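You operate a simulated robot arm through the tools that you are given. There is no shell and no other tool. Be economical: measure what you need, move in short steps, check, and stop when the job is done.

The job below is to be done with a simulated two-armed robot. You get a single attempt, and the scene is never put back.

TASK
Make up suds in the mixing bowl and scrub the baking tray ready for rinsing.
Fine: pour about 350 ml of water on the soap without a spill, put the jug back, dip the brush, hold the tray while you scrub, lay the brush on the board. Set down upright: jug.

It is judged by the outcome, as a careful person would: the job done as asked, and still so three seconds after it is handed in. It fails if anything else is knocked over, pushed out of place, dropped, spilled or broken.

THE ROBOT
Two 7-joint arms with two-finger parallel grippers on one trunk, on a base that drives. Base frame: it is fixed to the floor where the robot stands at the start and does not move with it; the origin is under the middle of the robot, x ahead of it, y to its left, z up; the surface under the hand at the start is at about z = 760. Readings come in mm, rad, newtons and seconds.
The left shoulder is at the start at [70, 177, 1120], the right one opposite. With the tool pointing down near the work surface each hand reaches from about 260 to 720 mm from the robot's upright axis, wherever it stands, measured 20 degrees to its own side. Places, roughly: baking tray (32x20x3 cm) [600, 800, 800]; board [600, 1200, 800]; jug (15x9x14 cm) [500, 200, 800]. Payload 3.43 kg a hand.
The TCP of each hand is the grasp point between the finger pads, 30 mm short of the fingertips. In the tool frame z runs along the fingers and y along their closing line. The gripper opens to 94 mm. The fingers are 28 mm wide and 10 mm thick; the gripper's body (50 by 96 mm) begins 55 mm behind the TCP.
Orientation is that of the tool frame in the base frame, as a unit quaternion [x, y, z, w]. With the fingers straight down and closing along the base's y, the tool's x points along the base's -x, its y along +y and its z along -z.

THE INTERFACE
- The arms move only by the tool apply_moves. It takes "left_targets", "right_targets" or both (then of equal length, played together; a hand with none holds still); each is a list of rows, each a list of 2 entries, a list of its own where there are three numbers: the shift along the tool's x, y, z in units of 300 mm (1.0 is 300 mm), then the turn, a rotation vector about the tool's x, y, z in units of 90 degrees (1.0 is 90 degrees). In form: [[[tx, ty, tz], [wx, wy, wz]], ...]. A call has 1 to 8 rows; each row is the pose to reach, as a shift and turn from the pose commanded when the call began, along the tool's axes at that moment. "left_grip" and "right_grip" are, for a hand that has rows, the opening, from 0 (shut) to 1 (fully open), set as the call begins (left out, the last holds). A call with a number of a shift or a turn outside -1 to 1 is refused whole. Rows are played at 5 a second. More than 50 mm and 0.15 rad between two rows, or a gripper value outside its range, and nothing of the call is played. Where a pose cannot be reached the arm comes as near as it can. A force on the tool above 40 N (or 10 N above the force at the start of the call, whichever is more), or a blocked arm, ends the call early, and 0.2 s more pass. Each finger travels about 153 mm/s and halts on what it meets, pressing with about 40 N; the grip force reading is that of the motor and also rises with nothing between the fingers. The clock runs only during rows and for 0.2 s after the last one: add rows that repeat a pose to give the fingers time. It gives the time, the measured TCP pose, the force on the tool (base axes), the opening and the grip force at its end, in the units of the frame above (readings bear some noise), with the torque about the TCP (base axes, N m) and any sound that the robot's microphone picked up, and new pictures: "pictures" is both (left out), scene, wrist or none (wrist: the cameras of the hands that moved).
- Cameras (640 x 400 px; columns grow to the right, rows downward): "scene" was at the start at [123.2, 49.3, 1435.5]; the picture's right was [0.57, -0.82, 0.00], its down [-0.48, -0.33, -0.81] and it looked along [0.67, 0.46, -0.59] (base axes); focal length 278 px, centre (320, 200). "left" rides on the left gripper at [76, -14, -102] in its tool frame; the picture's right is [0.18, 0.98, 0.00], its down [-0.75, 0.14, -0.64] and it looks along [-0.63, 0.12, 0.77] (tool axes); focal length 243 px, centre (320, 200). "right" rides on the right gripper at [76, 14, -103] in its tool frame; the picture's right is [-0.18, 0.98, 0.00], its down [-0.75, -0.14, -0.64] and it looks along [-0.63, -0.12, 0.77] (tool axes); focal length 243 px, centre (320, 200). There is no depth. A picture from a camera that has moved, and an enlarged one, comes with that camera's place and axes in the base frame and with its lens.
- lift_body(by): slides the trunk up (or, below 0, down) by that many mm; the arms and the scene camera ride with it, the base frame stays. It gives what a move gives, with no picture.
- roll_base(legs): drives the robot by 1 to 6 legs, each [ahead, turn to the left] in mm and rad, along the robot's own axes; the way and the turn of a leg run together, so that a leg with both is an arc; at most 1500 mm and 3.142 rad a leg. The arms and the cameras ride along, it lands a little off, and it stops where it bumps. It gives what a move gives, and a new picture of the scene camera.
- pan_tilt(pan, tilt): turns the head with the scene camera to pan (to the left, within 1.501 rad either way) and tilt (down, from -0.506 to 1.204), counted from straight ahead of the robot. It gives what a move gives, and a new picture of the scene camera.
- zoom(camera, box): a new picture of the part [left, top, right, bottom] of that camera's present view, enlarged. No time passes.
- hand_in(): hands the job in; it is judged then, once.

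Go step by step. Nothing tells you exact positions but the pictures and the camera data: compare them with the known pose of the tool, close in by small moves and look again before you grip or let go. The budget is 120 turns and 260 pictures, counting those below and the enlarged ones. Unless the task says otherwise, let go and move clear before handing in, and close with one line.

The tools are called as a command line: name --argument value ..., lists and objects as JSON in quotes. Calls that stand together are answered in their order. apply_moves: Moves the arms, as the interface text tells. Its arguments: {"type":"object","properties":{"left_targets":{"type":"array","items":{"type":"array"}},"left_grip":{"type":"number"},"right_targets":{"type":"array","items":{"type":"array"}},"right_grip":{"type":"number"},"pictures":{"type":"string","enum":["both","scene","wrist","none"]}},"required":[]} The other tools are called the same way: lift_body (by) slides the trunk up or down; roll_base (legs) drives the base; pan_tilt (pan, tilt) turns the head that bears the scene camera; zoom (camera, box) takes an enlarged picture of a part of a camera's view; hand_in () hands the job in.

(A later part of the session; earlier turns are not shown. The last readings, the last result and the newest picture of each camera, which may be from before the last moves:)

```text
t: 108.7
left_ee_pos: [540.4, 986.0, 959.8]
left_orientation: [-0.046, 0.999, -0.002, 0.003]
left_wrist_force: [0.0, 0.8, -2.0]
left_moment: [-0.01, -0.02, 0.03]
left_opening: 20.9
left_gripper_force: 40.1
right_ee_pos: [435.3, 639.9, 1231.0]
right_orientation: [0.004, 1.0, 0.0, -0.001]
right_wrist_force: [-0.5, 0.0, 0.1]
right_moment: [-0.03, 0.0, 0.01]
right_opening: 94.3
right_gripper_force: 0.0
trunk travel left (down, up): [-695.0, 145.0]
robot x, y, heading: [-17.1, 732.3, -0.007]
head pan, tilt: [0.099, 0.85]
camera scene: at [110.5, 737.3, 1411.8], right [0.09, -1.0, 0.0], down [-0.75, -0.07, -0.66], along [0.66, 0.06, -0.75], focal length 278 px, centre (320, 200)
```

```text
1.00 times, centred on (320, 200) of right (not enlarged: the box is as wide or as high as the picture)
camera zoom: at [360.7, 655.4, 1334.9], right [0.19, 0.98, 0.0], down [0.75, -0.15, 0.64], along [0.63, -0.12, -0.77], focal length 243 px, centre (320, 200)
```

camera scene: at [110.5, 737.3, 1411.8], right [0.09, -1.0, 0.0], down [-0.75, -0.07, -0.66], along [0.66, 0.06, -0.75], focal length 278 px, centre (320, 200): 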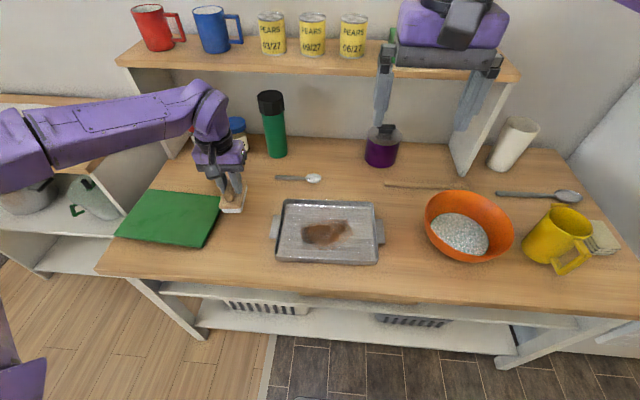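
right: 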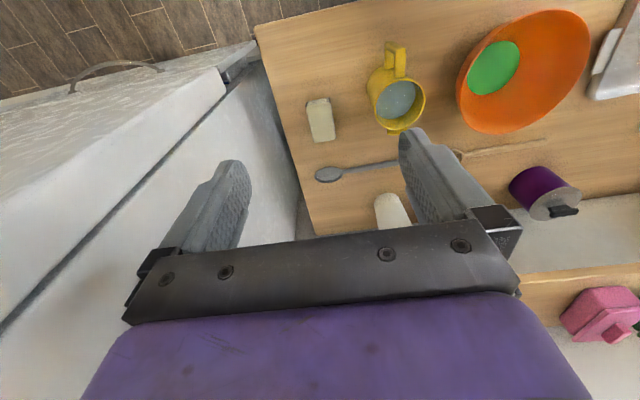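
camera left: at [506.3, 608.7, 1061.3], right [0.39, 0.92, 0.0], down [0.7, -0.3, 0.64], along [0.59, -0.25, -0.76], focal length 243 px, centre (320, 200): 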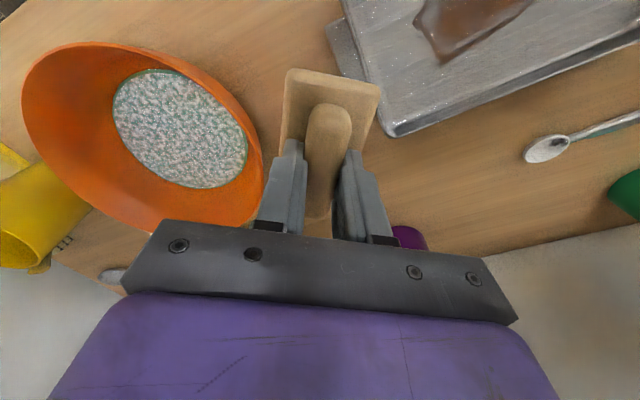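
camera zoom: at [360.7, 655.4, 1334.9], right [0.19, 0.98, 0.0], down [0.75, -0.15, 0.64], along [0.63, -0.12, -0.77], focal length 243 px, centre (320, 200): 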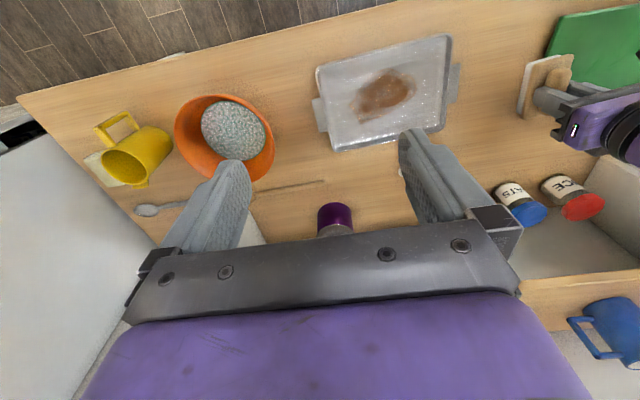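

Tray spans about x 466–657, y 626–889, stain around [555, 757]. The right hand will pinch the right wall near its front corner (x≈492), clear of the tab; moving it down above there.

apply_moves --right_targets '[[[-0.024, -0.006, 0.125], [0, 0, 0]], [[-0.047, -0.012, 0.25], [0, 0, 0]], [[-0.071, -0.018, 0.375], [0, 0, 0]], [[-0.095, -0.024, 0.5], [0, 0, 0]], [[-0.119, -0.03, 0.625], [0, 0, 0]], [[-0.142, -0.035, 0.75], [0, 0, 0]], [[-0.166, -0.041, 0.875], [0, 0, 0]], [[-0.19, -0.047, 0.987], [0, 0, 0]]]' --right_grip 0.5

```text
t: 110.5
left_ee_pos: [540.6, 986.5, 958.2]
left_orientation: [-0.047, 0.999, -0.002, 0.002]
left_wrist_force: [0.1, -0.5, -0.3]
left_moment: [0.0, 0.0, -0.02]
left_opening: 20.7
left_gripper_force: 40.3
right_ee_pos: [495.7, 624.6, 935.0]
right_orientation: [0.003, 1.0, 0.001, 0.0]
right_wrist_force: [-0.7, -0.1, -0.4]
right_moment: [0.01, 0.01, -0.02]
right_opening: 46.8
right_gripper_force: 0.1
trunk travel left (down, up): [-695.0, 145.0]
robot x, y, heading: [-18.1, 729.4, -0.011]
head pan, tilt: [0.099, 0.85]
camera scene: at [111.3, 737.2, 1411.7], right [0.09, -1.0, 0.0], down [-0.75, -0.07, -0.66], along [0.66, 0.06, -0.75], focal length 278 px, centre (320, 200)
camera right: at [419.8, 640.5, 1038.1], right [0.19, 0.98, 0.0], down [0.75, -0.15, 0.64], along [0.63, -0.12, -0.77], focal length 243 px, centre (320, 200)
```

scene: 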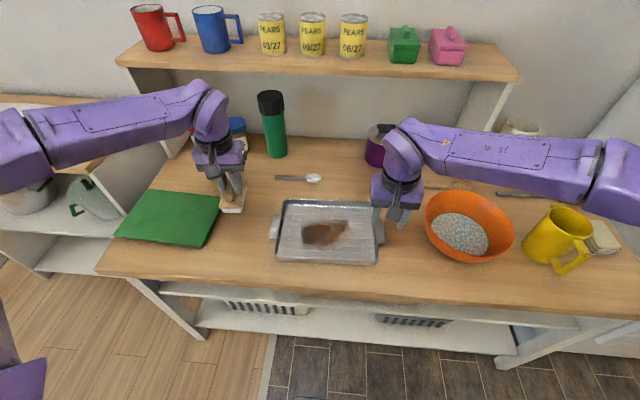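
right: 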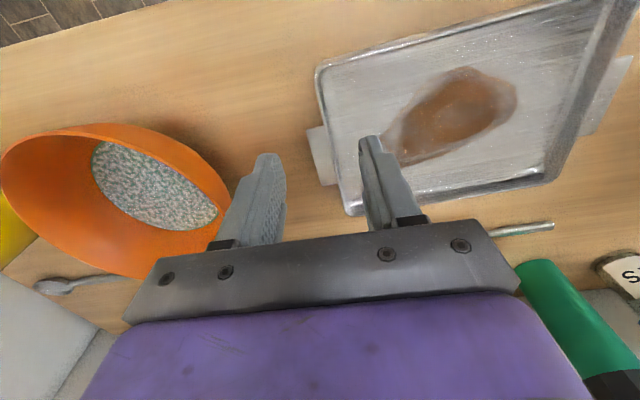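

apply_moves --right_targets '[[[0.006, 0.006, 0.12], [0, 0, 0]], [[0.012, 0.011, 0.24], [0, 0, 0]], [[0.012, 0.011, 0.35], [0, 0, 0]], [[0.012, 0.011, 0.35], [0, 0, 0]]]' --pictures "wrist"

zoom --camera "scene" --box '[300, 180, 440, 280]'

```text
t: 111.5
left_ee_pos: [540.0, 986.7, 959.9]
left_orientation: [-0.046, 0.999, -0.001, 0.002]
left_wrist_force: [0.2, 0.4, 0.1]
left_moment: [0.01, 0.01, 0.01]
left_opening: 20.6
left_gripper_force: 39.6
right_ee_pos: [489.9, 628.1, 829.3]
right_orientation: [0.003, 1.0, 0.001, 0.0]
right_wrist_force: [-0.1, -0.4, 0.4]
right_moment: [-0.02, -0.05, 0.0]
right_opening: 46.8
right_gripper_force: 0.0
trunk travel left (down, up): [-695.0, 145.0]
robot x, y, heading: [-18.5, 729.6, -0.002]
head pan, tilt: [0.099, 0.85]
camera right: at [414.7, 644.0, 933.2], right [0.19, 0.98, 0.0], down [0.75, -0.15, 0.64], along [0.63, -0.12, -0.77], focal length 243 px, centre (320, 200)
```

right: 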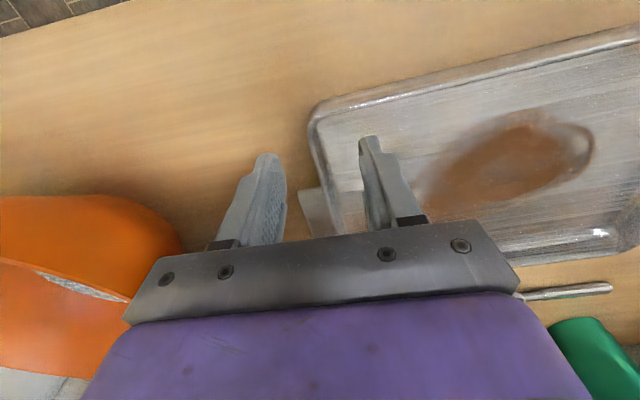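

```text
4.00 times, centred on (370, 230) of scene
camera zoom: at [110.4, 737.4, 1411.8], right [0.09, -1.0, 0.0], down [-0.75, -0.07, -0.66], along [0.66, 0.06, -0.75], focal length 1113 px, centre (120, 80)
```

zoom: 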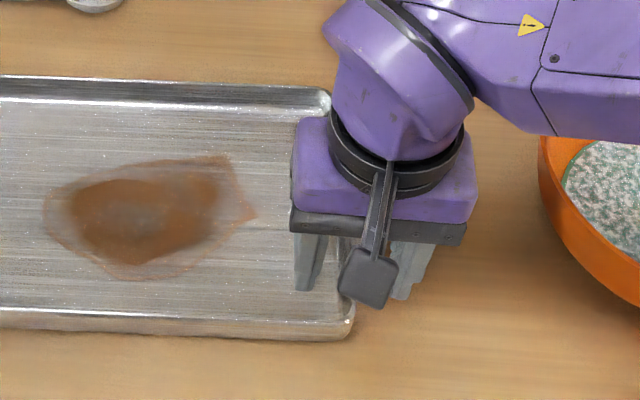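

apply_moves --right_targets '[[[0, 0, 0.035], [0, 0, 0]], [[0, 0, 0.07], [0, 0, 0]], [[0, 0, 0.095], [0, 0, 0]], [[0, 0, 0.095], [0, 0, 0]]]' --pictures "none"

apply_moves --right_targets '[[[0, 0, 0], [0, 0, 0]], [[0, 0, 0], [0, 0, 0]], [[0, 0, 0], [0, 0, 0]]]' --right_grip 0 --pictures "wrist"

```text
t: 112.5
left_ee_pos: [540.6, 986.2, 960.1]
left_orientation: [-0.046, 0.999, -0.001, 0.002]
left_wrist_force: [0.4, 0.3, -1.3]
left_moment: [0.04, 0.01, 0.01]
left_opening: 20.9
left_gripper_force: 40.4
right_ee_pos: [489.0, 628.8, 801.2]
right_orientation: [0.004, 1.0, 0.0, -0.001]
right_wrist_force: [-0.5, 0.7, -0.9]
right_moment: [0.01, -0.05, -0.01]
right_opening: 46.9
right_gripper_force: 0.0
trunk travel left (down, up): [-695.0, 145.0]
robot x, y, heading: [-20.3, 729.9, -0.005]
head pan, tilt: [0.099, 0.85]
```

```text
t: 113.3
left_ee_pos: [541.2, 986.6, 958.7]
left_orientation: [-0.046, 0.999, -0.002, 0.002]
left_wrist_force: [0.1, 0.0, -1.1]
left_moment: [0.0, -0.01, 0.01]
left_opening: 21.0
left_gripper_force: 39.9
right_ee_pos: [489.2, 629.3, 801.2]
right_orientation: [0.003, 1.0, 0.0, -0.001]
right_wrist_force: [-0.7, 1.0, 0.1]
right_moment: [0.0, -0.18, 0.19]
right_opening: 3.5
right_gripper_force: 37.7
trunk travel left (down, up): [-695.0, 145.0]
robot x, y, heading: [-17.6, 727.8, -0.004]
head pan, tilt: [0.099, 0.85]
camera right: at [414.1, 644.4, 904.6], right [0.19, 0.98, 0.0], down [0.75, -0.15, 0.64], along [0.63, -0.12, -0.77], focal length 243 px, centre (320, 200)
```

right: 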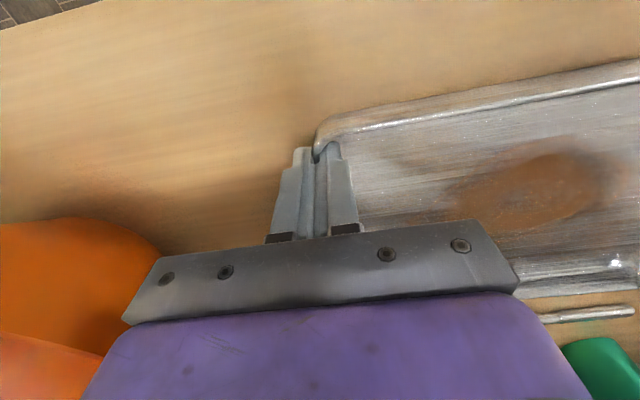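

The tray wall is firmly pinched. Bringing the wet brush over the stain, yawed to keep its camera away from the right hand.

apply_moves --left_targets '[[[0.003, -0.117, 0.03], [0, 0, 0.055]], [[0.006, -0.235, 0.06], [0, 0, 0.111]], [[0.009, -0.352, 0.1], [0, 0, 0.166]], [[0.012, -0.47, 0.15], [0, 0, 0.222]], [[0.015, -0.587, 0.2], [0, 0, 0.277]], [[0.018, -0.705, 0.263], [0, 0, 0.333]], [[0.018, -0.705, 0.263], [0, 0, 0.333]]]'

zoom --camera "scene" --box '[250, 170, 430, 290]'

```text
t: 114.9
left_ee_pos: [552.0, 821.5, 904.1]
left_orientation: [0.157, 0.988, -0.002, 0.003]
left_wrist_force: [0.0, -0.5, -1.2]
left_moment: [-0.03, 0.0, 0.02]
left_opening: 20.9
left_gripper_force: 39.8
left hand out of reach, approached as far as the arm can: row 5, 6, 7
right_ee_pos: [489.8, 628.9, 801.0]
right_orientation: [0.004, 1.0, 0.001, -0.001]
right_wrist_force: [0.3, 0.0, -0.7]
right_moment: [-0.03, 0.0, 0.05]
right_opening: 3.5
right_gripper_force: 37.9
trunk travel left (down, up): [-695.0, 145.0]
robot x, y, heading: [-16.4, 728.5, -0.005]
head pan, tilt: [0.099, 0.85]
camera scene: at [110.6, 737.1, 1411.8], right [0.09, -1.0, 0.0], down [-0.75, -0.07, -0.66], along [0.66, 0.06, -0.75], focal length 278 px, centre (320, 200)
camera left: at [477.0, 831.4, 1005.4], right [0.13, 0.99, 0.0], down [0.76, -0.1, 0.65], along [0.64, -0.08, -0.76], focal length 243 px, centre (320, 200)
```

scene: 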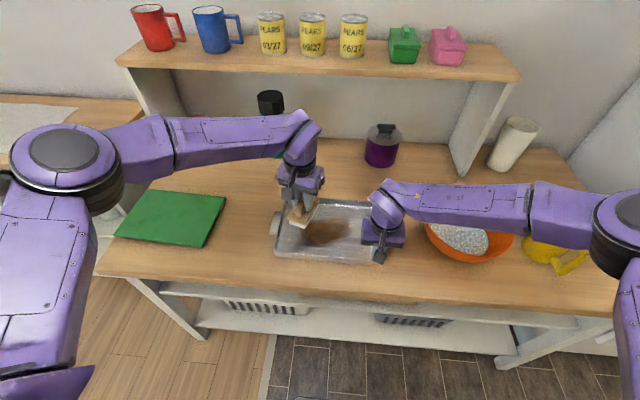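
left: 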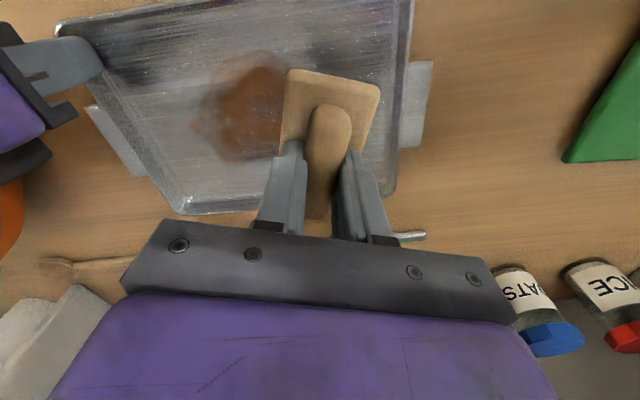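

```text
3.33 times, centred on (340, 230) of scene
camera zoom: at [110.6, 737.1, 1411.8], right [0.09, -1.0, 0.0], down [-0.75, -0.07, -0.66], along [0.66, 0.06, -0.75], focal length 927 px, centre (253, 100)
```

zoom: 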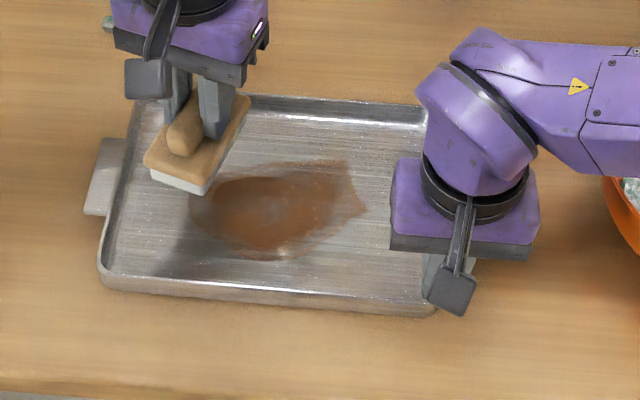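

The yaw was limiting; I'll keep the brush nearly straight instead and move over the left part of the stain.

apply_moves --left_targets '[[[-0.02, -0.053, 0.03], [0, 0, -0.055]], [[-0.041, -0.106, 0.07], [0, 0, -0.111]], [[-0.062, -0.159, 0.113], [0, 0, -0.167]], [[-0.062, -0.159, 0.113], [0, 0, -0.167]]]'

zoom --camera "scene" --box '[250, 170, 430, 290]'

```text
t: 115.9
left_ee_pos: [555.9, 769.8, 869.3]
left_orientation: [0.025, 1.0, -0.002, 0.002]
left_wrist_force: [0.4, -0.7, -1.2]
left_moment: [0.01, 0.03, -0.02]
left_opening: 20.9
left_gripper_force: 40.2
right_ee_pos: [489.4, 627.3, 800.6]
right_orientation: [0.004, 1.0, 0.0, -0.001]
right_wrist_force: [0.3, -1.2, 0.5]
right_moment: [-0.02, -0.04, 0.01]
right_opening: 3.5
right_gripper_force: 37.8
trunk travel left (down, up): [-695.0, 145.0]
robot x, y, heading: [-17.9, 732.4, -0.006]
head pan, tilt: [0.099, 0.85]
camera scene: at [110.5, 737.4, 1411.8], right [0.09, -1.0, 0.0], down [-0.75, -0.07, -0.66], along [0.66, 0.06, -0.75], focal length 278 px, centre (320, 200)
camera left: at [480.6, 759.3, 970.8], right [-0.13, 0.99, 0.0], down [0.76, 0.11, 0.65], along [0.64, 0.08, -0.76], focal length 243 px, centre (320, 200)
```

scene: 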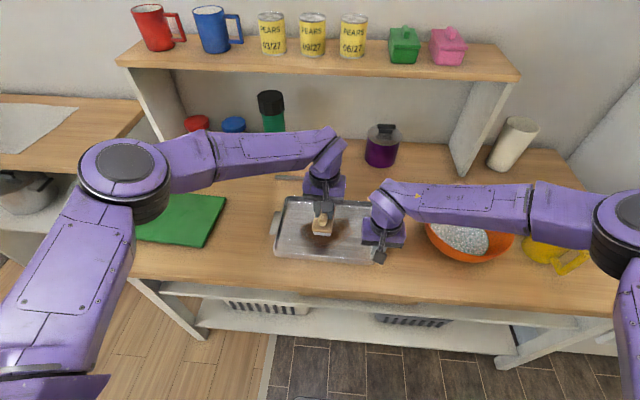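
left: 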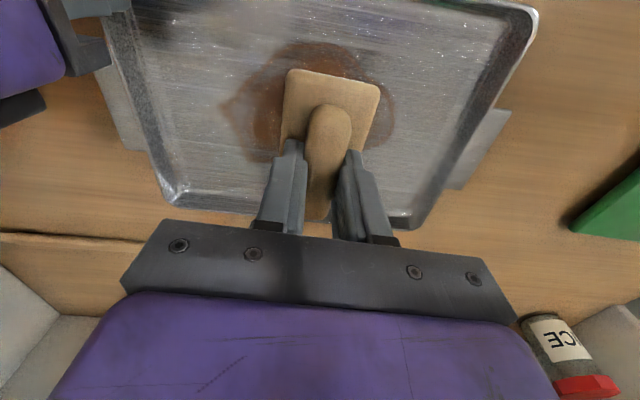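

```text
3.33 times, centred on (340, 230) of scene
camera zoom: at [110.5, 737.4, 1411.8], right [0.09, -1.0, 0.0], down [-0.75, -0.07, -0.66], along [0.66, 0.06, -0.75], focal length 927 px, centre (253, 100)
```

zoom: 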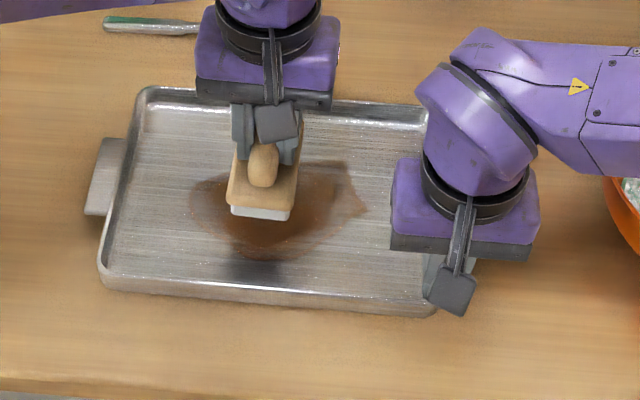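

Brush is centred fore-aft over the stain. Lowering to touch the tray floor.

apply_moves --left_targets '[[[0, 0, 0.06], [0, 0, 0]], [[0, 0, 0.11], [0, 0, 0]], [[0, 0, 0.13], [0, 0, 0]], [[0, 0, 0.14], [0, 0, 0]], [[0, 0, 0.14], [0, 0, 0]]]' --pictures "none"

```text
t: 117.1
left_ee_pos: [558.1, 769.0, 826.2]
left_orientation: [0.026, 1.0, -0.002, 0.002]
left_wrist_force: [0.1, 0.6, -1.1]
left_moment: [0.01, -0.02, 0.01]
left_opening: 20.9
left_gripper_force: 40.2
right_ee_pos: [489.7, 628.8, 801.2]
right_orientation: [0.004, 1.0, 0.001, -0.001]
right_wrist_force: [-0.9, -0.3, -0.6]
right_moment: [-0.02, 0.03, 0.0]
right_opening: 3.4
right_gripper_force: 38.7
trunk travel left (down, up): [-695.0, 145.0]
robot x, y, heading: [-21.2, 730.5, -0.004]
head pan, tilt: [0.099, 0.85]
```

apply_moves --left_targets '[[[0, 0, 0.005], [0, 0, 0]], [[0, 0, 0.01], [0, 0, 0]], [[0, 0, 0.01], [0, 0, 0]]]' --pictures "none"

```text
t: 117.9
left_ee_pos: [555.7, 767.9, 825.9]
left_orientation: [0.025, 1.0, -0.001, 0.004]
left_wrist_force: [-4.1, 1.2, 19.8]
left_moment: [0.12, 0.36, -0.04]
left_opening: 20.9
left_gripper_force: 40.6
right_ee_pos: [488.3, 627.0, 800.1]
right_orientation: [0.003, 1.0, 0.001, -0.001]
right_wrist_force: [3.7, 1.5, -8.9]
right_moment: [-0.03, 0.59, -0.24]
right_opening: 3.2
right_gripper_force: 37.8
trunk travel left (down, up): [-695.0, 145.0]
robot x, y, heading: [-15.8, 730.3, -0.008]
head pan, tilt: [0.099, 0.85]
```

Contact at about 20 N. Easing 1 mm and scrubbing back and forth across the stain.

apply_moves --left_targets '[[[0, 0.05, -0.003], [0, 0, 0]], [[0, 0.12, -0.003], [0, 0, 0]], [[0, 0.05, -0.003], [0, 0, 0]], [[0, -0.05, -0.003], [0, 0, 0]], [[0, -0.13, -0.003], [0, 0, 0]], [[0, -0.05, -0.003], [0, 0, 0]], [[0, 0.05, -0.003], [0, 0, 0]], [[0, 0.12, -0.003], [0, 0, 0]]]' --pictures "none"

zoom --camera "scene" --box '[250, 170, 430, 290]'

```text
t: 119.7
left_ee_pos: [558.6, 801.9, 826.0]
left_orientation: [0.026, 1.0, -0.002, 0.004]
left_wrist_force: [0.6, -12.0, 31.6]
left_moment: [-0.4, 0.16, 0.05]
left_opening: 21.0
left_gripper_force: 40.8
right_ee_pos: [488.3, 628.3, 801.4]
right_orientation: [0.003, 1.0, 0.001, 0.0]
right_wrist_force: [1.6, 10.0, -10.5]
right_moment: [0.02, 0.57, -0.25]
right_opening: 3.4
right_gripper_force: 38.4
trunk travel left (down, up): [-695.0, 145.0]
robot x, y, heading: [-21.2, 727.6, -0.008]
head pan, tilt: [0.099, 0.85]
```

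```text
3.33 times, centred on (340, 230) of scene
camera zoom: at [107.9, 736.4, 1412.2], right [0.09, -1.0, 0.0], down [-0.75, -0.07, -0.66], along [0.66, 0.06, -0.75], focal length 927 px, centre (253, 100)
```

zoom: 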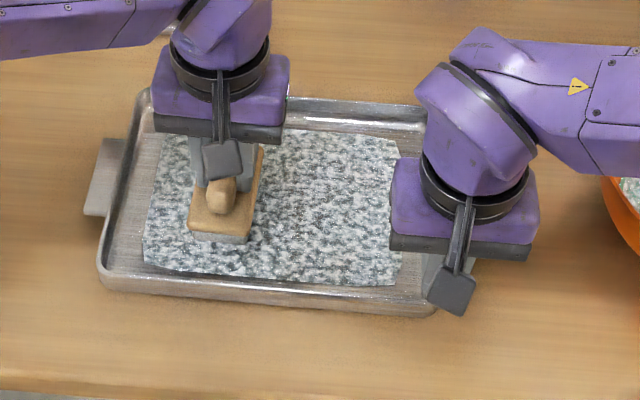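

Suds are spreading over the tray. Lightening slightly and scrubbing more, with some fore-aft variation.

apply_moves --left_targets '[[[0.05, -0.07, -0.004], [0, 0, 0]], [[0.05, -0.17, -0.004], [0, 0, 0]], [[0.05, -0.27, -0.004], [0, 0, 0]], [[-0.05, -0.28, -0.004], [0, 0, 0]], [[-0.05, -0.17, -0.004], [0, 0, 0]], [[-0.05, -0.07, -0.004], [0, 0, 0]], [[0, 0.02, -0.004], [0, 0, 0]], [[0, -0.1, -0.004], [0, 0, 0]]]' --pictures "none"

apply_moves --left_targets '[[[0, -0.1, 0], [0, 0, 0]], [[0, -0.2, 0], [0, 0, 0]], [[0.04, -0.2, 0], [0, 0, 0]], [[0.04, -0.1, 0], [0, 0, 0]], [[0.04, 0.0, 0], [0, 0, 0]], [[-0.04, 0.0, 0], [0, 0, 0]], [[-0.04, -0.1, 0], [0, 0, 0]], [[-0.04, -0.2, 0], [0, 0, 0]]]' --pictures "none"

zoom --camera "scene" --box '[250, 170, 430, 290]'

```text
t: 121.5
left_ee_pos: [556.7, 774.8, 826.7]
left_orientation: [0.028, 1.0, 0.0, 0.002]
left_wrist_force: [-0.5, -1.2, -0.1]
left_moment: [0.01, -0.03, -0.04]
left_opening: 21.2
left_gripper_force: 39.2
right_ee_pos: [490.1, 627.4, 801.2]
right_orientation: [0.002, 1.0, 0.001, 0.0]
right_wrist_force: [1.0, 0.6, 1.3]
right_moment: [-0.02, -0.5, 0.16]
right_opening: 3.3
right_gripper_force: 37.8
trunk travel left (down, up): [-695.0, 145.0]
robot x, y, heading: [-20.1, 730.6, -0.006]
head pan, tilt: [0.099, 0.85]
```

```text
t: 123.3
left_ee_pos: [562.7, 715.7, 826.5]
left_orientation: [0.025, 1.0, -0.001, 0.003]
left_wrist_force: [-1.3, 0.8, 8.0]
left_moment: [0.19, 0.19, 0.04]
left_opening: 20.8
left_gripper_force: 40.2
right_ee_pos: [489.4, 628.0, 800.6]
right_orientation: [0.004, 1.0, 0.001, 0.0]
right_wrist_force: [2.4, -1.8, -0.4]
right_moment: [-0.05, -0.73, 0.16]
right_opening: 3.6
right_gripper_force: 38.0
trunk travel left (down, up): [-695.0, 145.0]
robot x, y, heading: [-19.1, 730.4, -0.006]
head pan, tilt: [0.099, 0.85]
```

```text
3.33 times, centred on (340, 230) of scene
camera zoom: at [109.5, 736.4, 1412.0], right [0.09, -1.0, 0.0], down [-0.75, -0.07, -0.66], along [0.66, 0.06, -0.75], focal length 927 px, centre (253, 100)
```

zoom: 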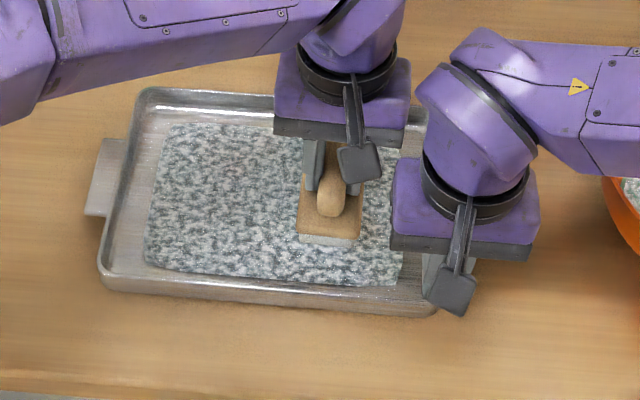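

Lather covers the whole stained area. One more pass with a bit more pressure.

apply_moves --left_targets '[[[0, 0.05, 0.004], [0, 0, 0]], [[0, 0.15, 0.004], [0, 0, 0]], [[0, 0.25, 0.004], [0, 0, 0]], [[0.03, 0.3, 0.004], [0, 0, 0]], [[0.06, 0.2, 0.004], [0, 0, 0]], [[0.06, 0.1, 0.004], [0, 0, 0]], [[0.06, 0.02, 0.004], [0, 0, 0]], [[0.0, 0.05, 0.004], [0, 0, 0]]]' --pictures "none"

apply_moves --left_targets '[[[-0.03, 0.07, 0], [0, 0, 0]], [[-0.03, 0.17, 0], [0, 0, 0]], [[-0.03, 0.25, 0], [0, 0, 0]], [[0.03, 0.25, 0], [0, 0, 0]], [[0.03, 0.15, 0], [0, 0, 0]], [[0.03, 0.05, 0], [0, 0, 0]], [[0, 0, 0], [0, 0, 0]], [[0, 0.1, 0], [0, 0, 0]]]' --pictures "none"

apply_moves --left_targets '[[[0, 0, -0.1], [0, 0, 0]], [[0, 0.1, -0.2], [0, 0, 0]], [[0, 0.22, -0.3], [0, 0, 0]], [[0, 0.34, -0.36], [0, 0, 0]], [[0, 0.34, -0.36], [0, 0, 0]]]' --pictures "scene"

zoom --camera "scene" --box '[220, 160, 430, 290]'

```text
t: 125.1
left_ee_pos: [564.1, 726.8, 826.2]
left_orientation: [0.027, 1.0, -0.002, 0.001]
left_wrist_force: [-7.3, -5.3, 25.4]
left_moment: [-0.16, 0.28, 0.01]
left_opening: 21.1
left_gripper_force: 39.8
right_ee_pos: [489.0, 627.1, 802.7]
right_orientation: [0.004, 1.0, 0.002, 0.001]
right_wrist_force: [4.5, 3.3, -13.0]
right_moment: [0.0, -0.05, -0.09]
right_opening: 3.5
right_gripper_force: 37.8
trunk travel left (down, up): [-695.0, 145.0]
robot x, y, heading: [-19.2, 730.5, -0.004]
head pan, tilt: [0.099, 0.85]
```

```text
t: 126.9
left_ee_pos: [567.1, 757.5, 825.4]
left_orientation: [0.026, 1.0, -0.003, 0.003]
left_wrist_force: [-0.2, -6.6, 16.6]
left_moment: [-0.1, -0.24, -0.04]
left_opening: 21.0
left_gripper_force: 39.8
right_ee_pos: [487.7, 628.8, 802.3]
right_orientation: [0.004, 1.0, -0.001, 0.0]
right_wrist_force: [-0.8, 3.8, -4.5]
right_moment: [0.01, -0.07, -0.07]
right_opening: 3.2
right_gripper_force: 37.8
trunk travel left (down, up): [-695.0, 145.0]
robot x, y, heading: [-16.5, 728.5, -0.006]
head pan, tilt: [0.099, 0.85]
```

```text
t: 128.1
left_ee_pos: [572.3, 862.2, 934.0]
left_orientation: [0.026, 1.0, -0.001, 0.002]
left_wrist_force: [1.0, -0.3, -1.8]
left_moment: [0.01, -0.01, 0.0]
left_opening: 21.1
left_gripper_force: 39.6
right_ee_pos: [489.0, 628.7, 800.3]
right_orientation: [0.002, 1.0, 0.0, 0.0]
right_wrist_force: [1.3, 1.0, 8.3]
right_moment: [-0.02, -0.57, -0.1]
right_opening: 3.5
right_gripper_force: 38.3
trunk travel left (down, up): [-695.0, 145.0]
robot x, y, heading: [-16.2, 730.9, -0.003]
head pan, tilt: [0.099, 0.85]
camera scene: at [109.6, 737.1, 1411.9], right [0.09, -1.0, 0.0], down [-0.75, -0.07, -0.66], along [0.66, 0.06, -0.75], focal length 278 px, centre (320, 200)
```

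scene: 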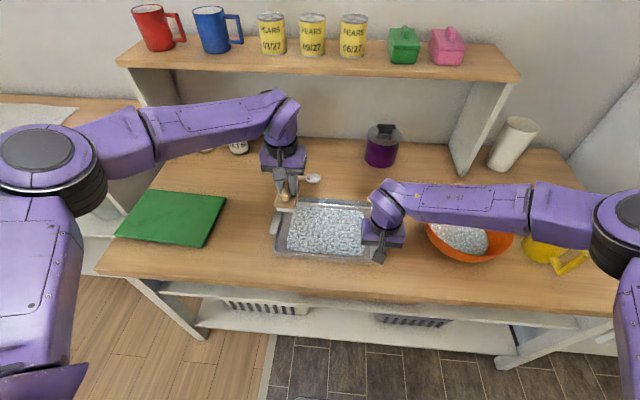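

```text
3.05 times, centred on (325, 225) of scene
camera zoom: at [109.6, 737.1, 1411.9], right [0.09, -1.0, 0.0], down [-0.75, -0.07, -0.66], along [0.66, 0.06, -0.75], focal length 848 px, centre (305, 124)
```

zoom: 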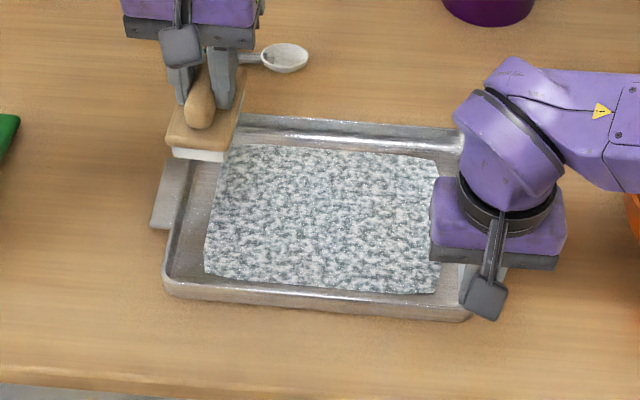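

The stain is lathered over completely. Releasing the tray and raising the right hand clear.

apply_moves --right_targets '[[[0, 0, 0], [0, 0, 0]], [[0, 0, 0], [0, 0, 0]], [[0, 0, 0], [0, 0, 0]]]' --right_grip 0.45 --pictures "none"

apply_moves --right_targets '[[[0, 0, -0.08], [0, 0, 0]], [[0, 0, -0.2], [0, 0, 0]], [[0, 0, -0.35], [0, 0, 0]], [[0.05, -0.05, -0.5], [0, 0, 0]], [[0.1, -0.1, -0.65], [0, 0, 0]], [[0.2, -0.15, -0.75], [0, 0, 0]], [[0.3, -0.2, -0.8], [0, 0, 0]]]' --pictures "scene"

zoom --camera "scene" --box '[220, 160, 430, 290]'

```text
t: 128.9
left_ee_pos: [574.2, 861.5, 932.0]
left_orientation: [0.025, 1.0, 0.0, 0.003]
left_wrist_force: [0.3, 0.3, -1.3]
left_moment: [-0.02, -0.02, 0.05]
left_opening: 21.0
left_gripper_force: 40.1
right_ee_pos: [489.6, 628.4, 800.1]
right_orientation: [0.003, 1.0, 0.0, -0.001]
right_wrist_force: [-0.3, -0.5, -0.1]
right_moment: [0.01, 0.0, 0.03]
right_opening: 42.1
right_gripper_force: 0.0
trunk travel left (down, up): [-695.0, 145.0]
robot x, y, heading: [-16.2, 728.9, -0.004]
head pan, tilt: [0.099, 0.85]
```

```text
t: 130.5
left_ee_pos: [572.5, 861.9, 934.5]
left_orientation: [0.026, 1.0, 0.0, 0.002]
left_wrist_force: [-0.8, 0.6, -0.6]
left_moment: [0.02, -0.02, 0.03]
left_opening: 20.8
left_gripper_force: 39.8
right_ee_pos: [396.8, 569.3, 1043.8]
right_orientation: [0.003, 1.0, 0.0, 0.0]
right_wrist_force: [-0.6, 0.1, -0.8]
right_moment: [0.0, -0.04, 0.04]
right_opening: 42.3
right_gripper_force: 0.1
trunk travel left (down, up): [-695.0, 145.0]
robot x, y, heading: [-22.1, 732.4, -0.004]
head pan, tilt: [0.099, 0.85]
camera scene: at [108.9, 735.9, 1411.9], right [0.09, -1.0, 0.0], down [-0.75, -0.07, -0.66], along [0.66, 0.06, -0.75], focal length 278 px, centre (320, 200)
```

scene: 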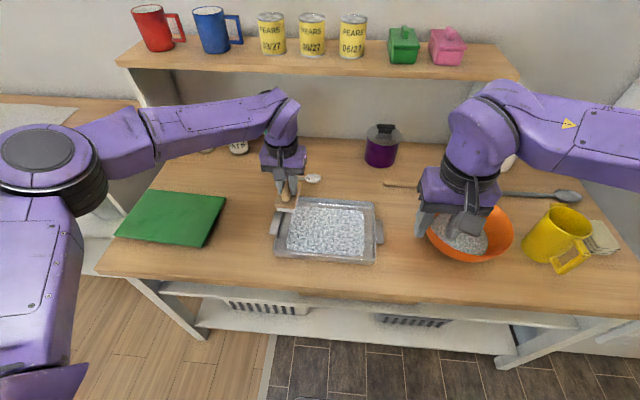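

```text
3.05 times, centred on (325, 225) of scene
camera zoom: at [108.9, 735.9, 1411.9], right [0.09, -1.0, 0.0], down [-0.75, -0.07, -0.66], along [0.66, 0.06, -0.75], focal length 848 px, centre (305, 124)
```

zoom: 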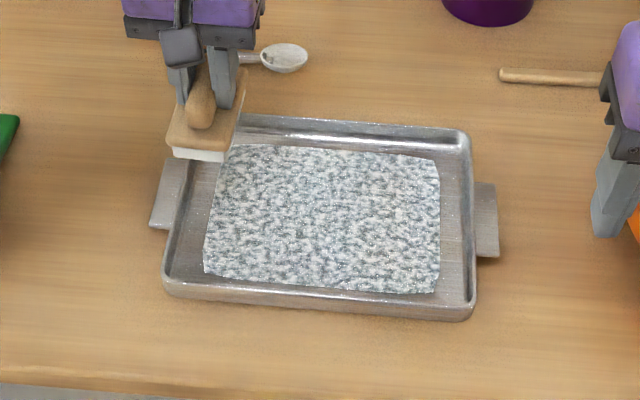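

Tray is clean of visible stain and in place. Turning left a little for the board.

roll_base --legs '[[0, 0.3]]'

pan_tilt --pan 0.3 --tilt 0.8

```text
t: 131.8
left_ee_pos: [510.3, 1028.1, 932.1]
left_orientation: [-0.122, 0.993, 0.0, 0.002]
left_wrist_force: [-0.1, 1.2, -1.3]
left_moment: [-0.02, 0.05, 0.0]
left_opening: 21.1
left_gripper_force: 39.9
right_ee_pos: [428.3, 696.9, 1042.6]
right_orientation: [-0.144, 0.99, 0.0, -0.001]
right_wrist_force: [-0.1, 0.0, -0.1]
right_moment: [0.01, -0.01, -0.01]
right_opening: 42.3
right_gripper_force: 0.0
trunk travel left (down, up): [-695.0, 145.0]
robot x, y, heading: [-17.0, 733.5, 0.287]
head pan, tilt: [0.099, 0.85]
camera scene: at [103.1, 773.8, 1411.8], right [0.38, -0.93, 0.0], down [-0.7, -0.28, -0.66], along [0.61, 0.25, -0.75], focal length 278 px, centre (320, 200)
```

scene: 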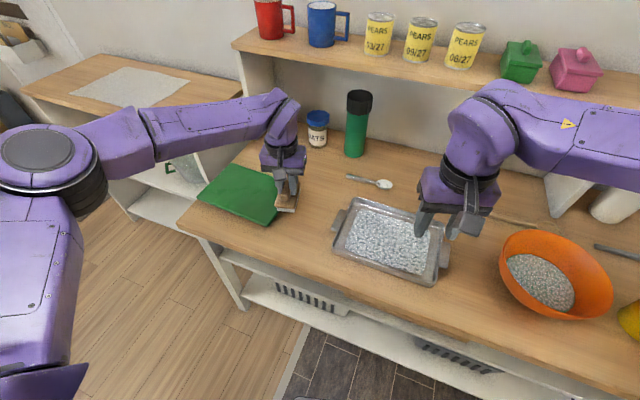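

```text
t: 132.6
left_ee_pos: [510.3, 1028.5, 933.2]
left_orientation: [-0.122, 0.993, -0.002, 0.003]
left_wrist_force: [-0.3, 0.5, -1.6]
left_moment: [0.03, -0.01, -0.02]
left_opening: 20.9
left_gripper_force: 39.9
right_ee_pos: [427.1, 697.1, 1042.1]
right_orientation: [-0.144, 0.99, -0.001, -0.001]
right_wrist_force: [0.1, 0.5, 0.9]
right_moment: [0.02, -0.01, 0.01]
right_opening: 42.2
right_gripper_force: 0.0
trunk travel left (down, up): [-695.0, 145.0]
robot x, y, heading: [-22.0, 733.3, 0.292]
head pan, tilt: [0.3, 0.799]
camera scene: at [97.6, 789.7, 1415.8], right [0.56, -0.83, 0.0], down [-0.6, -0.4, -0.7], along [0.58, 0.39, -0.72], focal length 278 px, centre (320, 200)
```

scene: 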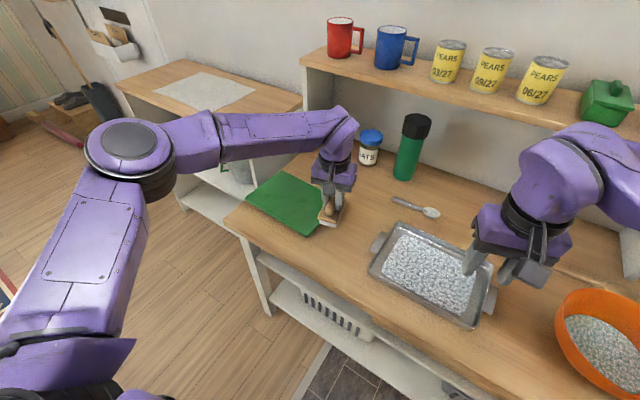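

apply_moves --left_targets '[[[-0.052, 0.0875, 0], [0, 0, 0]], [[-0.104, 0.175, 0.02], [0, 0, 0]], [[-0.156, 0.2625, 0.06], [0, 0, 0]], [[-0.208, 0.35, 0.13], [0, 0, 0]], [[-0.208, 0.35, 0.13], [0, 0, 0]]]'

zoom --camera "scene" --box '[230, 130, 400, 260]'

```text
t: 133.8
left_ee_pos: [523.4, 1067.8, 931.0]
left_orientation: [-0.122, 0.993, -0.001, 0.003]
left_wrist_force: [0.5, 0.1, -1.1]
left_moment: [0.03, -0.04, 0.01]
left_opening: 20.9
left_gripper_force: 39.7
left hand out of reach, approached as far as the arm can: row 2, 3, 4, 5
right_ee_pos: [428.1, 697.4, 1043.0]
right_orientation: [-0.143, 0.99, 0.0, -0.001]
right_wrist_force: [0.0, 0.5, 0.4]
right_moment: [0.01, 0.01, 0.03]
right_opening: 42.4
right_gripper_force: 0.0
trunk travel left (down, up): [-695.0, 145.0]
robot x, y, heading: [-18.1, 727.2, 0.293]
head pan, tilt: [0.3, 0.799]
camera scene: at [97.6, 789.1, 1415.8], right [0.56, -0.83, 0.0], down [-0.6, -0.4, -0.7], along [0.58, 0.39, -0.72], focal length 278 px, centre (320, 200)
camera left: at [452.7, 1034.8, 1031.5], right [-0.42, 0.91, 0.0], down [0.69, 0.32, 0.65], along [0.59, 0.27, -0.76], focal length 243 px, centre (320, 200)
```

scene: 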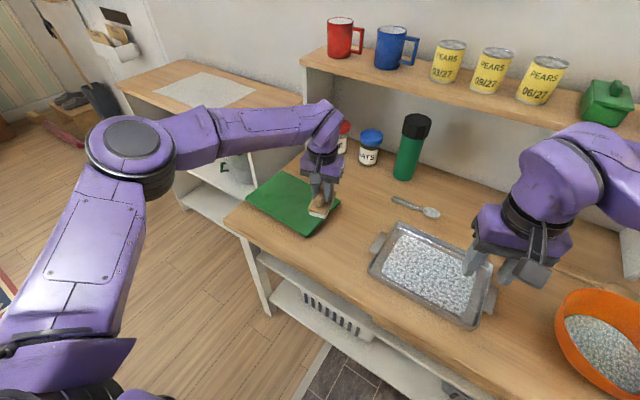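
left: 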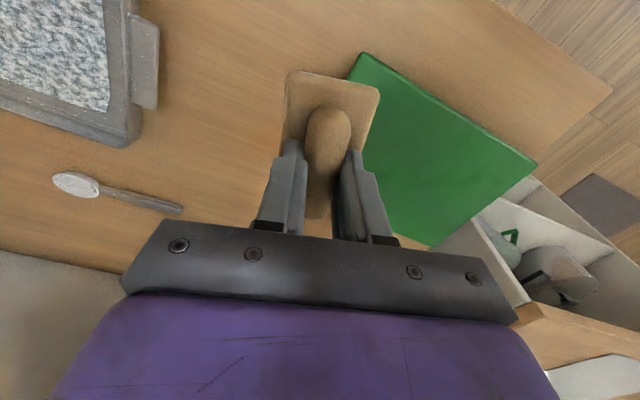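

```text
3.08 times, centred on (315, 195) of scene
camera zoom: at [97.6, 789.1, 1415.8], right [0.56, -0.83, 0.0], down [-0.6, -0.4, -0.7], along [0.58, 0.39, -0.72], focal length 856 px, centre (335, 215)
```

zoom: 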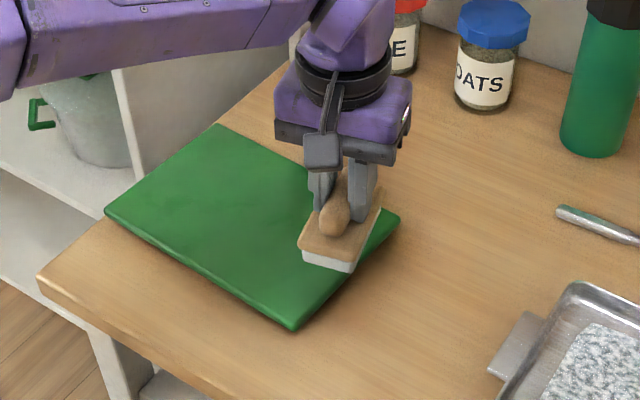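

The board centre is beyond reach from here. I'll shift the base about 150 mm to the left (turn, drive, turn back) with both hands held high.

roll_base --legs '[[0, 1.27], [150, 0], [0, -1.4]]'

```text
t: 141.8
left_ee_pos: [555.6, 1157.9, 928.9]
left_orientation: [-0.067, 0.998, -0.001, 0.002]
left_wrist_force: [-0.7, 0.3, -0.7]
left_moment: [0.01, 0.01, 0.02]
left_opening: 21.0
left_gripper_force: 40.2
right_ee_pos: [420.4, 801.2, 1042.9]
right_orientation: [-0.087, 0.996, 0.0, -0.001]
right_wrist_force: [-0.6, -0.1, -0.5]
right_moment: [0.01, -0.03, 0.01]
right_opening: 42.0
right_gripper_force: 0.1
trunk travel left (down, up): [-695.0, 145.0]
robot x, y, heading: [-22.6, 881.4, 0.175]
head pan, tilt: [0.3, 0.799]
camera scene: at [102.2, 929.7, 1415.8], right [0.46, -0.89, 0.0], down [-0.64, -0.33, -0.7], along [0.62, 0.32, -0.72], focal length 278 px, centre (320, 200)
```

scene: 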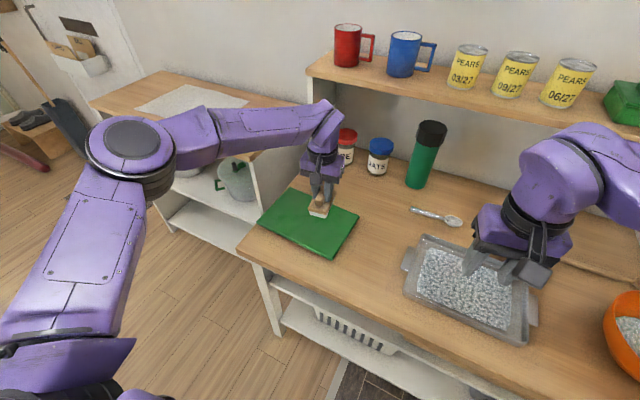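

The brush is now right over the board. Lowering toward it.

apply_moves --left_targets '[[[0, 0, 0.1], [0, 0, 0]], [[0, 0, 0.2], [0, 0, 0]], [[0, 0, 0.26], [0, 0, 0]], [[0, 0, 0.26], [0, 0, 0]]]'

zoom --camera "scene" --box '[230, 130, 400, 270]'

```text
t: 142.8
left_ee_pos: [557.4, 1156.6, 852.2]
left_orientation: [-0.065, 0.998, -0.001, 0.002]
left_wrist_force: [1.3, 0.6, -0.8]
left_moment: [-0.02, 0.02, 0.01]
left_opening: 21.0
left_gripper_force: 40.3
right_ee_pos: [420.4, 801.0, 1042.8]
right_orientation: [-0.087, 0.996, 0.0, 0.0]
right_wrist_force: [-0.5, 0.5, 0.3]
right_moment: [0.0, 0.0, -0.03]
right_opening: 42.0
right_gripper_force: 0.1
trunk travel left (down, up): [-695.0, 145.0]
robot x, y, heading: [-17.9, 885.1, 0.181]
head pan, tilt: [0.3, 0.799]
camera scene: at [102.1, 929.8, 1415.8], right [0.46, -0.89, 0.0], down [-0.64, -0.33, -0.7], along [0.62, 0.32, -0.72], focal length 278 px, centre (320, 200)
camera left: at [484.5, 1132.4, 953.5], right [-0.31, 0.95, 0.0], down [0.72, 0.24, 0.65], along [0.61, 0.2, -0.76], focal length 243 px, centre (320, 200)
```

scene: 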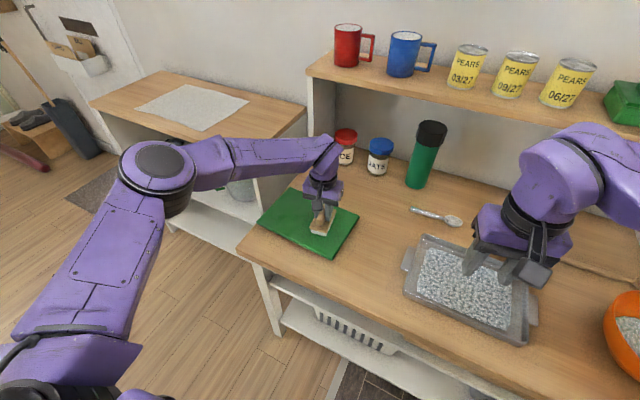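
left: 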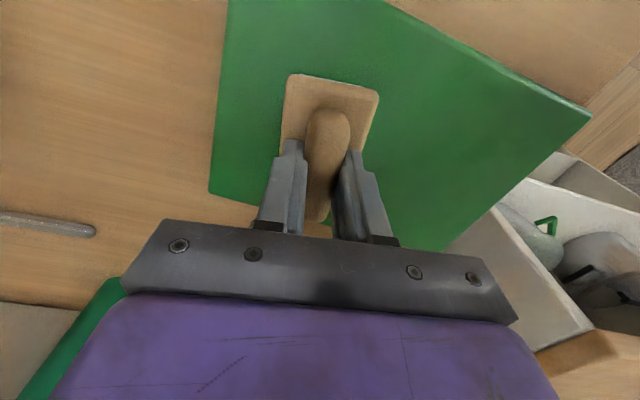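

```text
2.86 times, centred on (315, 200) of scene
camera zoom: at [102.1, 929.8, 1415.8], right [0.46, -0.89, 0.0], down [-0.64, -0.33, -0.7], along [0.62, 0.32, -0.72], focal length 795 px, centre (334, 200)
```

zoom: 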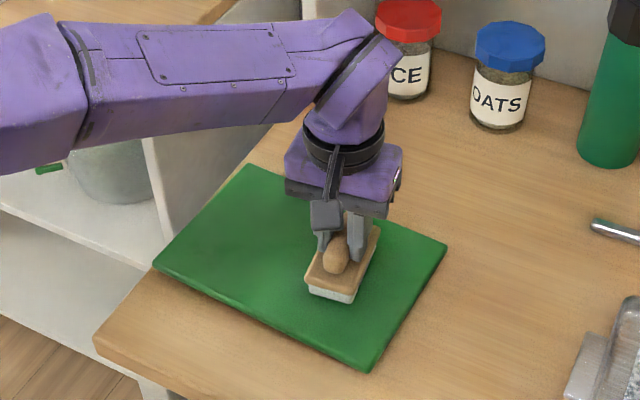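

apply_moves --left_targets '[[[0, 0, 0.008], [0, 0, 0]], [[0, 0, 0.016], [0, 0, 0]], [[0, 0, 0.024], [0, 0, 0]], [[0, 0, 0.03], [0, 0, 0]], [[0, 0, 0.03], [0, 0, 0]]]' --pictures "none"

```text
t: 144.0
left_ee_pos: [557.1, 1158.2, 841.9]
left_orientation: [-0.066, 0.998, -0.001, 0.003]
left_wrist_force: [0.4, -0.2, -0.9]
left_moment: [0.04, 0.0, 0.02]
left_opening: 20.9
left_gripper_force: 40.0
right_ee_pos: [420.2, 801.3, 1041.9]
right_orientation: [-0.087, 0.996, 0.0, -0.001]
right_wrist_force: [-1.0, 0.2, 1.2]
right_moment: [0.0, -0.03, 0.0]
right_opening: 42.2
right_gripper_force: 0.0
trunk travel left (down, up): [-695.0, 145.0]
robot x, y, heading: [-17.0, 885.9, 0.18]
head pan, tilt: [0.3, 0.799]
```

apply_moves --left_targets '[[[0, 0, 0.006], [0, 0, 0]], [[0, 0, 0.01], [0, 0, 0]], [[0, 0, 0.01], [0, 0, 0]]]' --pictures "none"

```text
t: 144.8
left_ee_pos: [555.1, 1156.9, 841.9]
left_orientation: [-0.067, 0.998, -0.001, 0.005]
left_wrist_force: [2.7, 4.8, 21.3]
left_moment: [0.15, 0.64, -0.1]
left_opening: 20.9
left_gripper_force: 40.0
right_ee_pos: [417.4, 799.9, 1043.3]
right_orientation: [-0.087, 0.996, 0.001, 0.0]
right_wrist_force: [-0.3, 0.0, -0.2]
right_moment: [-0.03, -0.01, -0.03]
right_opening: 42.2
right_gripper_force: 0.1
trunk travel left (down, up): [-695.0, 145.0]
robot x, y, heading: [-21.5, 882.8, 0.178]
head pan, tilt: [0.3, 0.799]
```

Brush is on the board (21 N). Easing 2 mm, releasing and lifting away.

apply_moves --left_targets '[[[0, 0, -0.007], [0, 0, 0]], [[0, 0, -0.007], [0, 0, 0]]]' --pictures "none"

apply_moves --left_targets '[[[0, 0, 0], [0, 0, 0]], [[0, 0, 0], [0, 0, 0]], [[0, 0, 0], [0, 0, 0]]]' --left_grip 0.45 --pictures "none"

apply_moves --left_targets '[[[0, 0, -0.06], [0, 0, 0]], [[0, 0, -0.15], [0, 0, 0]], [[0, 0, -0.28], [0, 0, 0]], [[0.1, 0, -0.38], [0, 0, 0]], [[0.24, 0, -0.45], [0, 0, 0]], [[0.36, 0, -0.5], [0, 0, 0]]]'

```text
t: 145.4
left_ee_pos: [555.2, 1156.6, 842.0]
left_orientation: [-0.065, 0.998, -0.001, 0.004]
left_wrist_force: [4.3, 2.4, 11.4]
left_moment: [0.18, -0.32, -0.04]
left_opening: 20.8
left_gripper_force: 39.9
right_ee_pos: [418.2, 800.6, 1042.7]
right_orientation: [-0.086, 0.996, 0.001, 0.0]
right_wrist_force: [0.7, -0.6, -0.8]
right_moment: [0.01, 0.05, 0.0]
right_opening: 42.4
right_gripper_force: 0.2
trunk travel left (down, up): [-695.0, 145.0]
robot x, y, heading: [-18.7, 882.6, 0.18]
head pan, tilt: [0.3, 0.799]
```

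```text
t: 146.2
left_ee_pos: [555.2, 1157.5, 839.5]
left_orientation: [-0.066, 0.998, -0.001, 0.002]
left_wrist_force: [-1.4, -0.2, 1.4]
left_moment: [0.01, 0.02, 0.01]
left_opening: 42.0
left_gripper_force: 0.1
right_ee_pos: [419.8, 801.6, 1043.8]
right_orientation: [-0.087, 0.996, -0.001, 0.0]
right_wrist_force: [-0.1, -0.8, -1.0]
right_moment: [0.0, 0.0, 0.01]
right_opening: 42.3
right_gripper_force: 0.0
trunk travel left (down, up): [-695.0, 145.0]
robot x, y, heading: [-22.6, 885.2, 0.176]
head pan, tilt: [0.3, 0.799]
```

```text
t: 147.6
left_ee_pos: [446.7, 1142.4, 991.5]
left_orientation: [-0.066, 0.998, 0.0, 0.004]
left_wrist_force: [0.4, -1.0, 0.6]
left_moment: [-0.01, 0.02, 0.04]
left_opening: 42.1
left_gripper_force: 0.0
right_ee_pos: [419.5, 801.0, 1044.2]
right_orientation: [-0.087, 0.996, -0.001, -0.001]
right_wrist_force: [0.0, -0.5, -0.5]
right_moment: [-0.02, -0.02, -0.01]
right_opening: 42.4
right_gripper_force: 0.1
trunk travel left (down, up): [-695.0, 145.0]
robot x, y, heading: [-19.4, 885.9, 0.179]
head pan, tilt: [0.3, 0.799]
camera scene: at [100.5, 929.7, 1415.9], right [0.46, -0.89, 0.0], down [-0.64, -0.33, -0.7], along [0.62, 0.32, -0.72], focal length 278 px, centre (320, 200)
camera left: at [373.1, 1118.6, 1093.2], right [-0.31, 0.95, 0.0], down [0.72, 0.24, 0.65], along [0.62, 0.2, -0.76], focal length 243 px, centre (320, 200)
```

scene: 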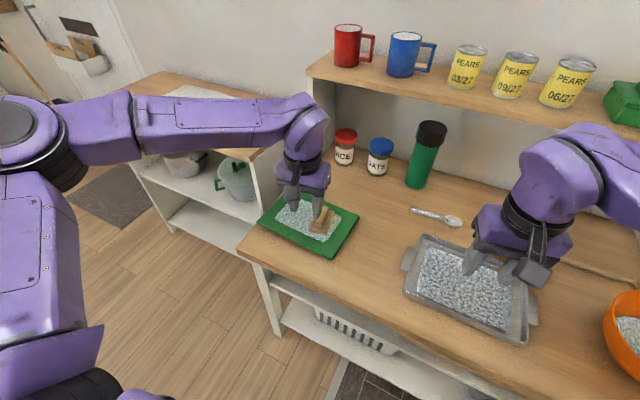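
left: 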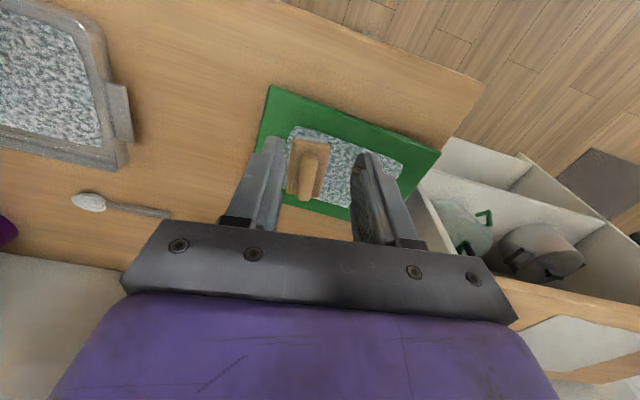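

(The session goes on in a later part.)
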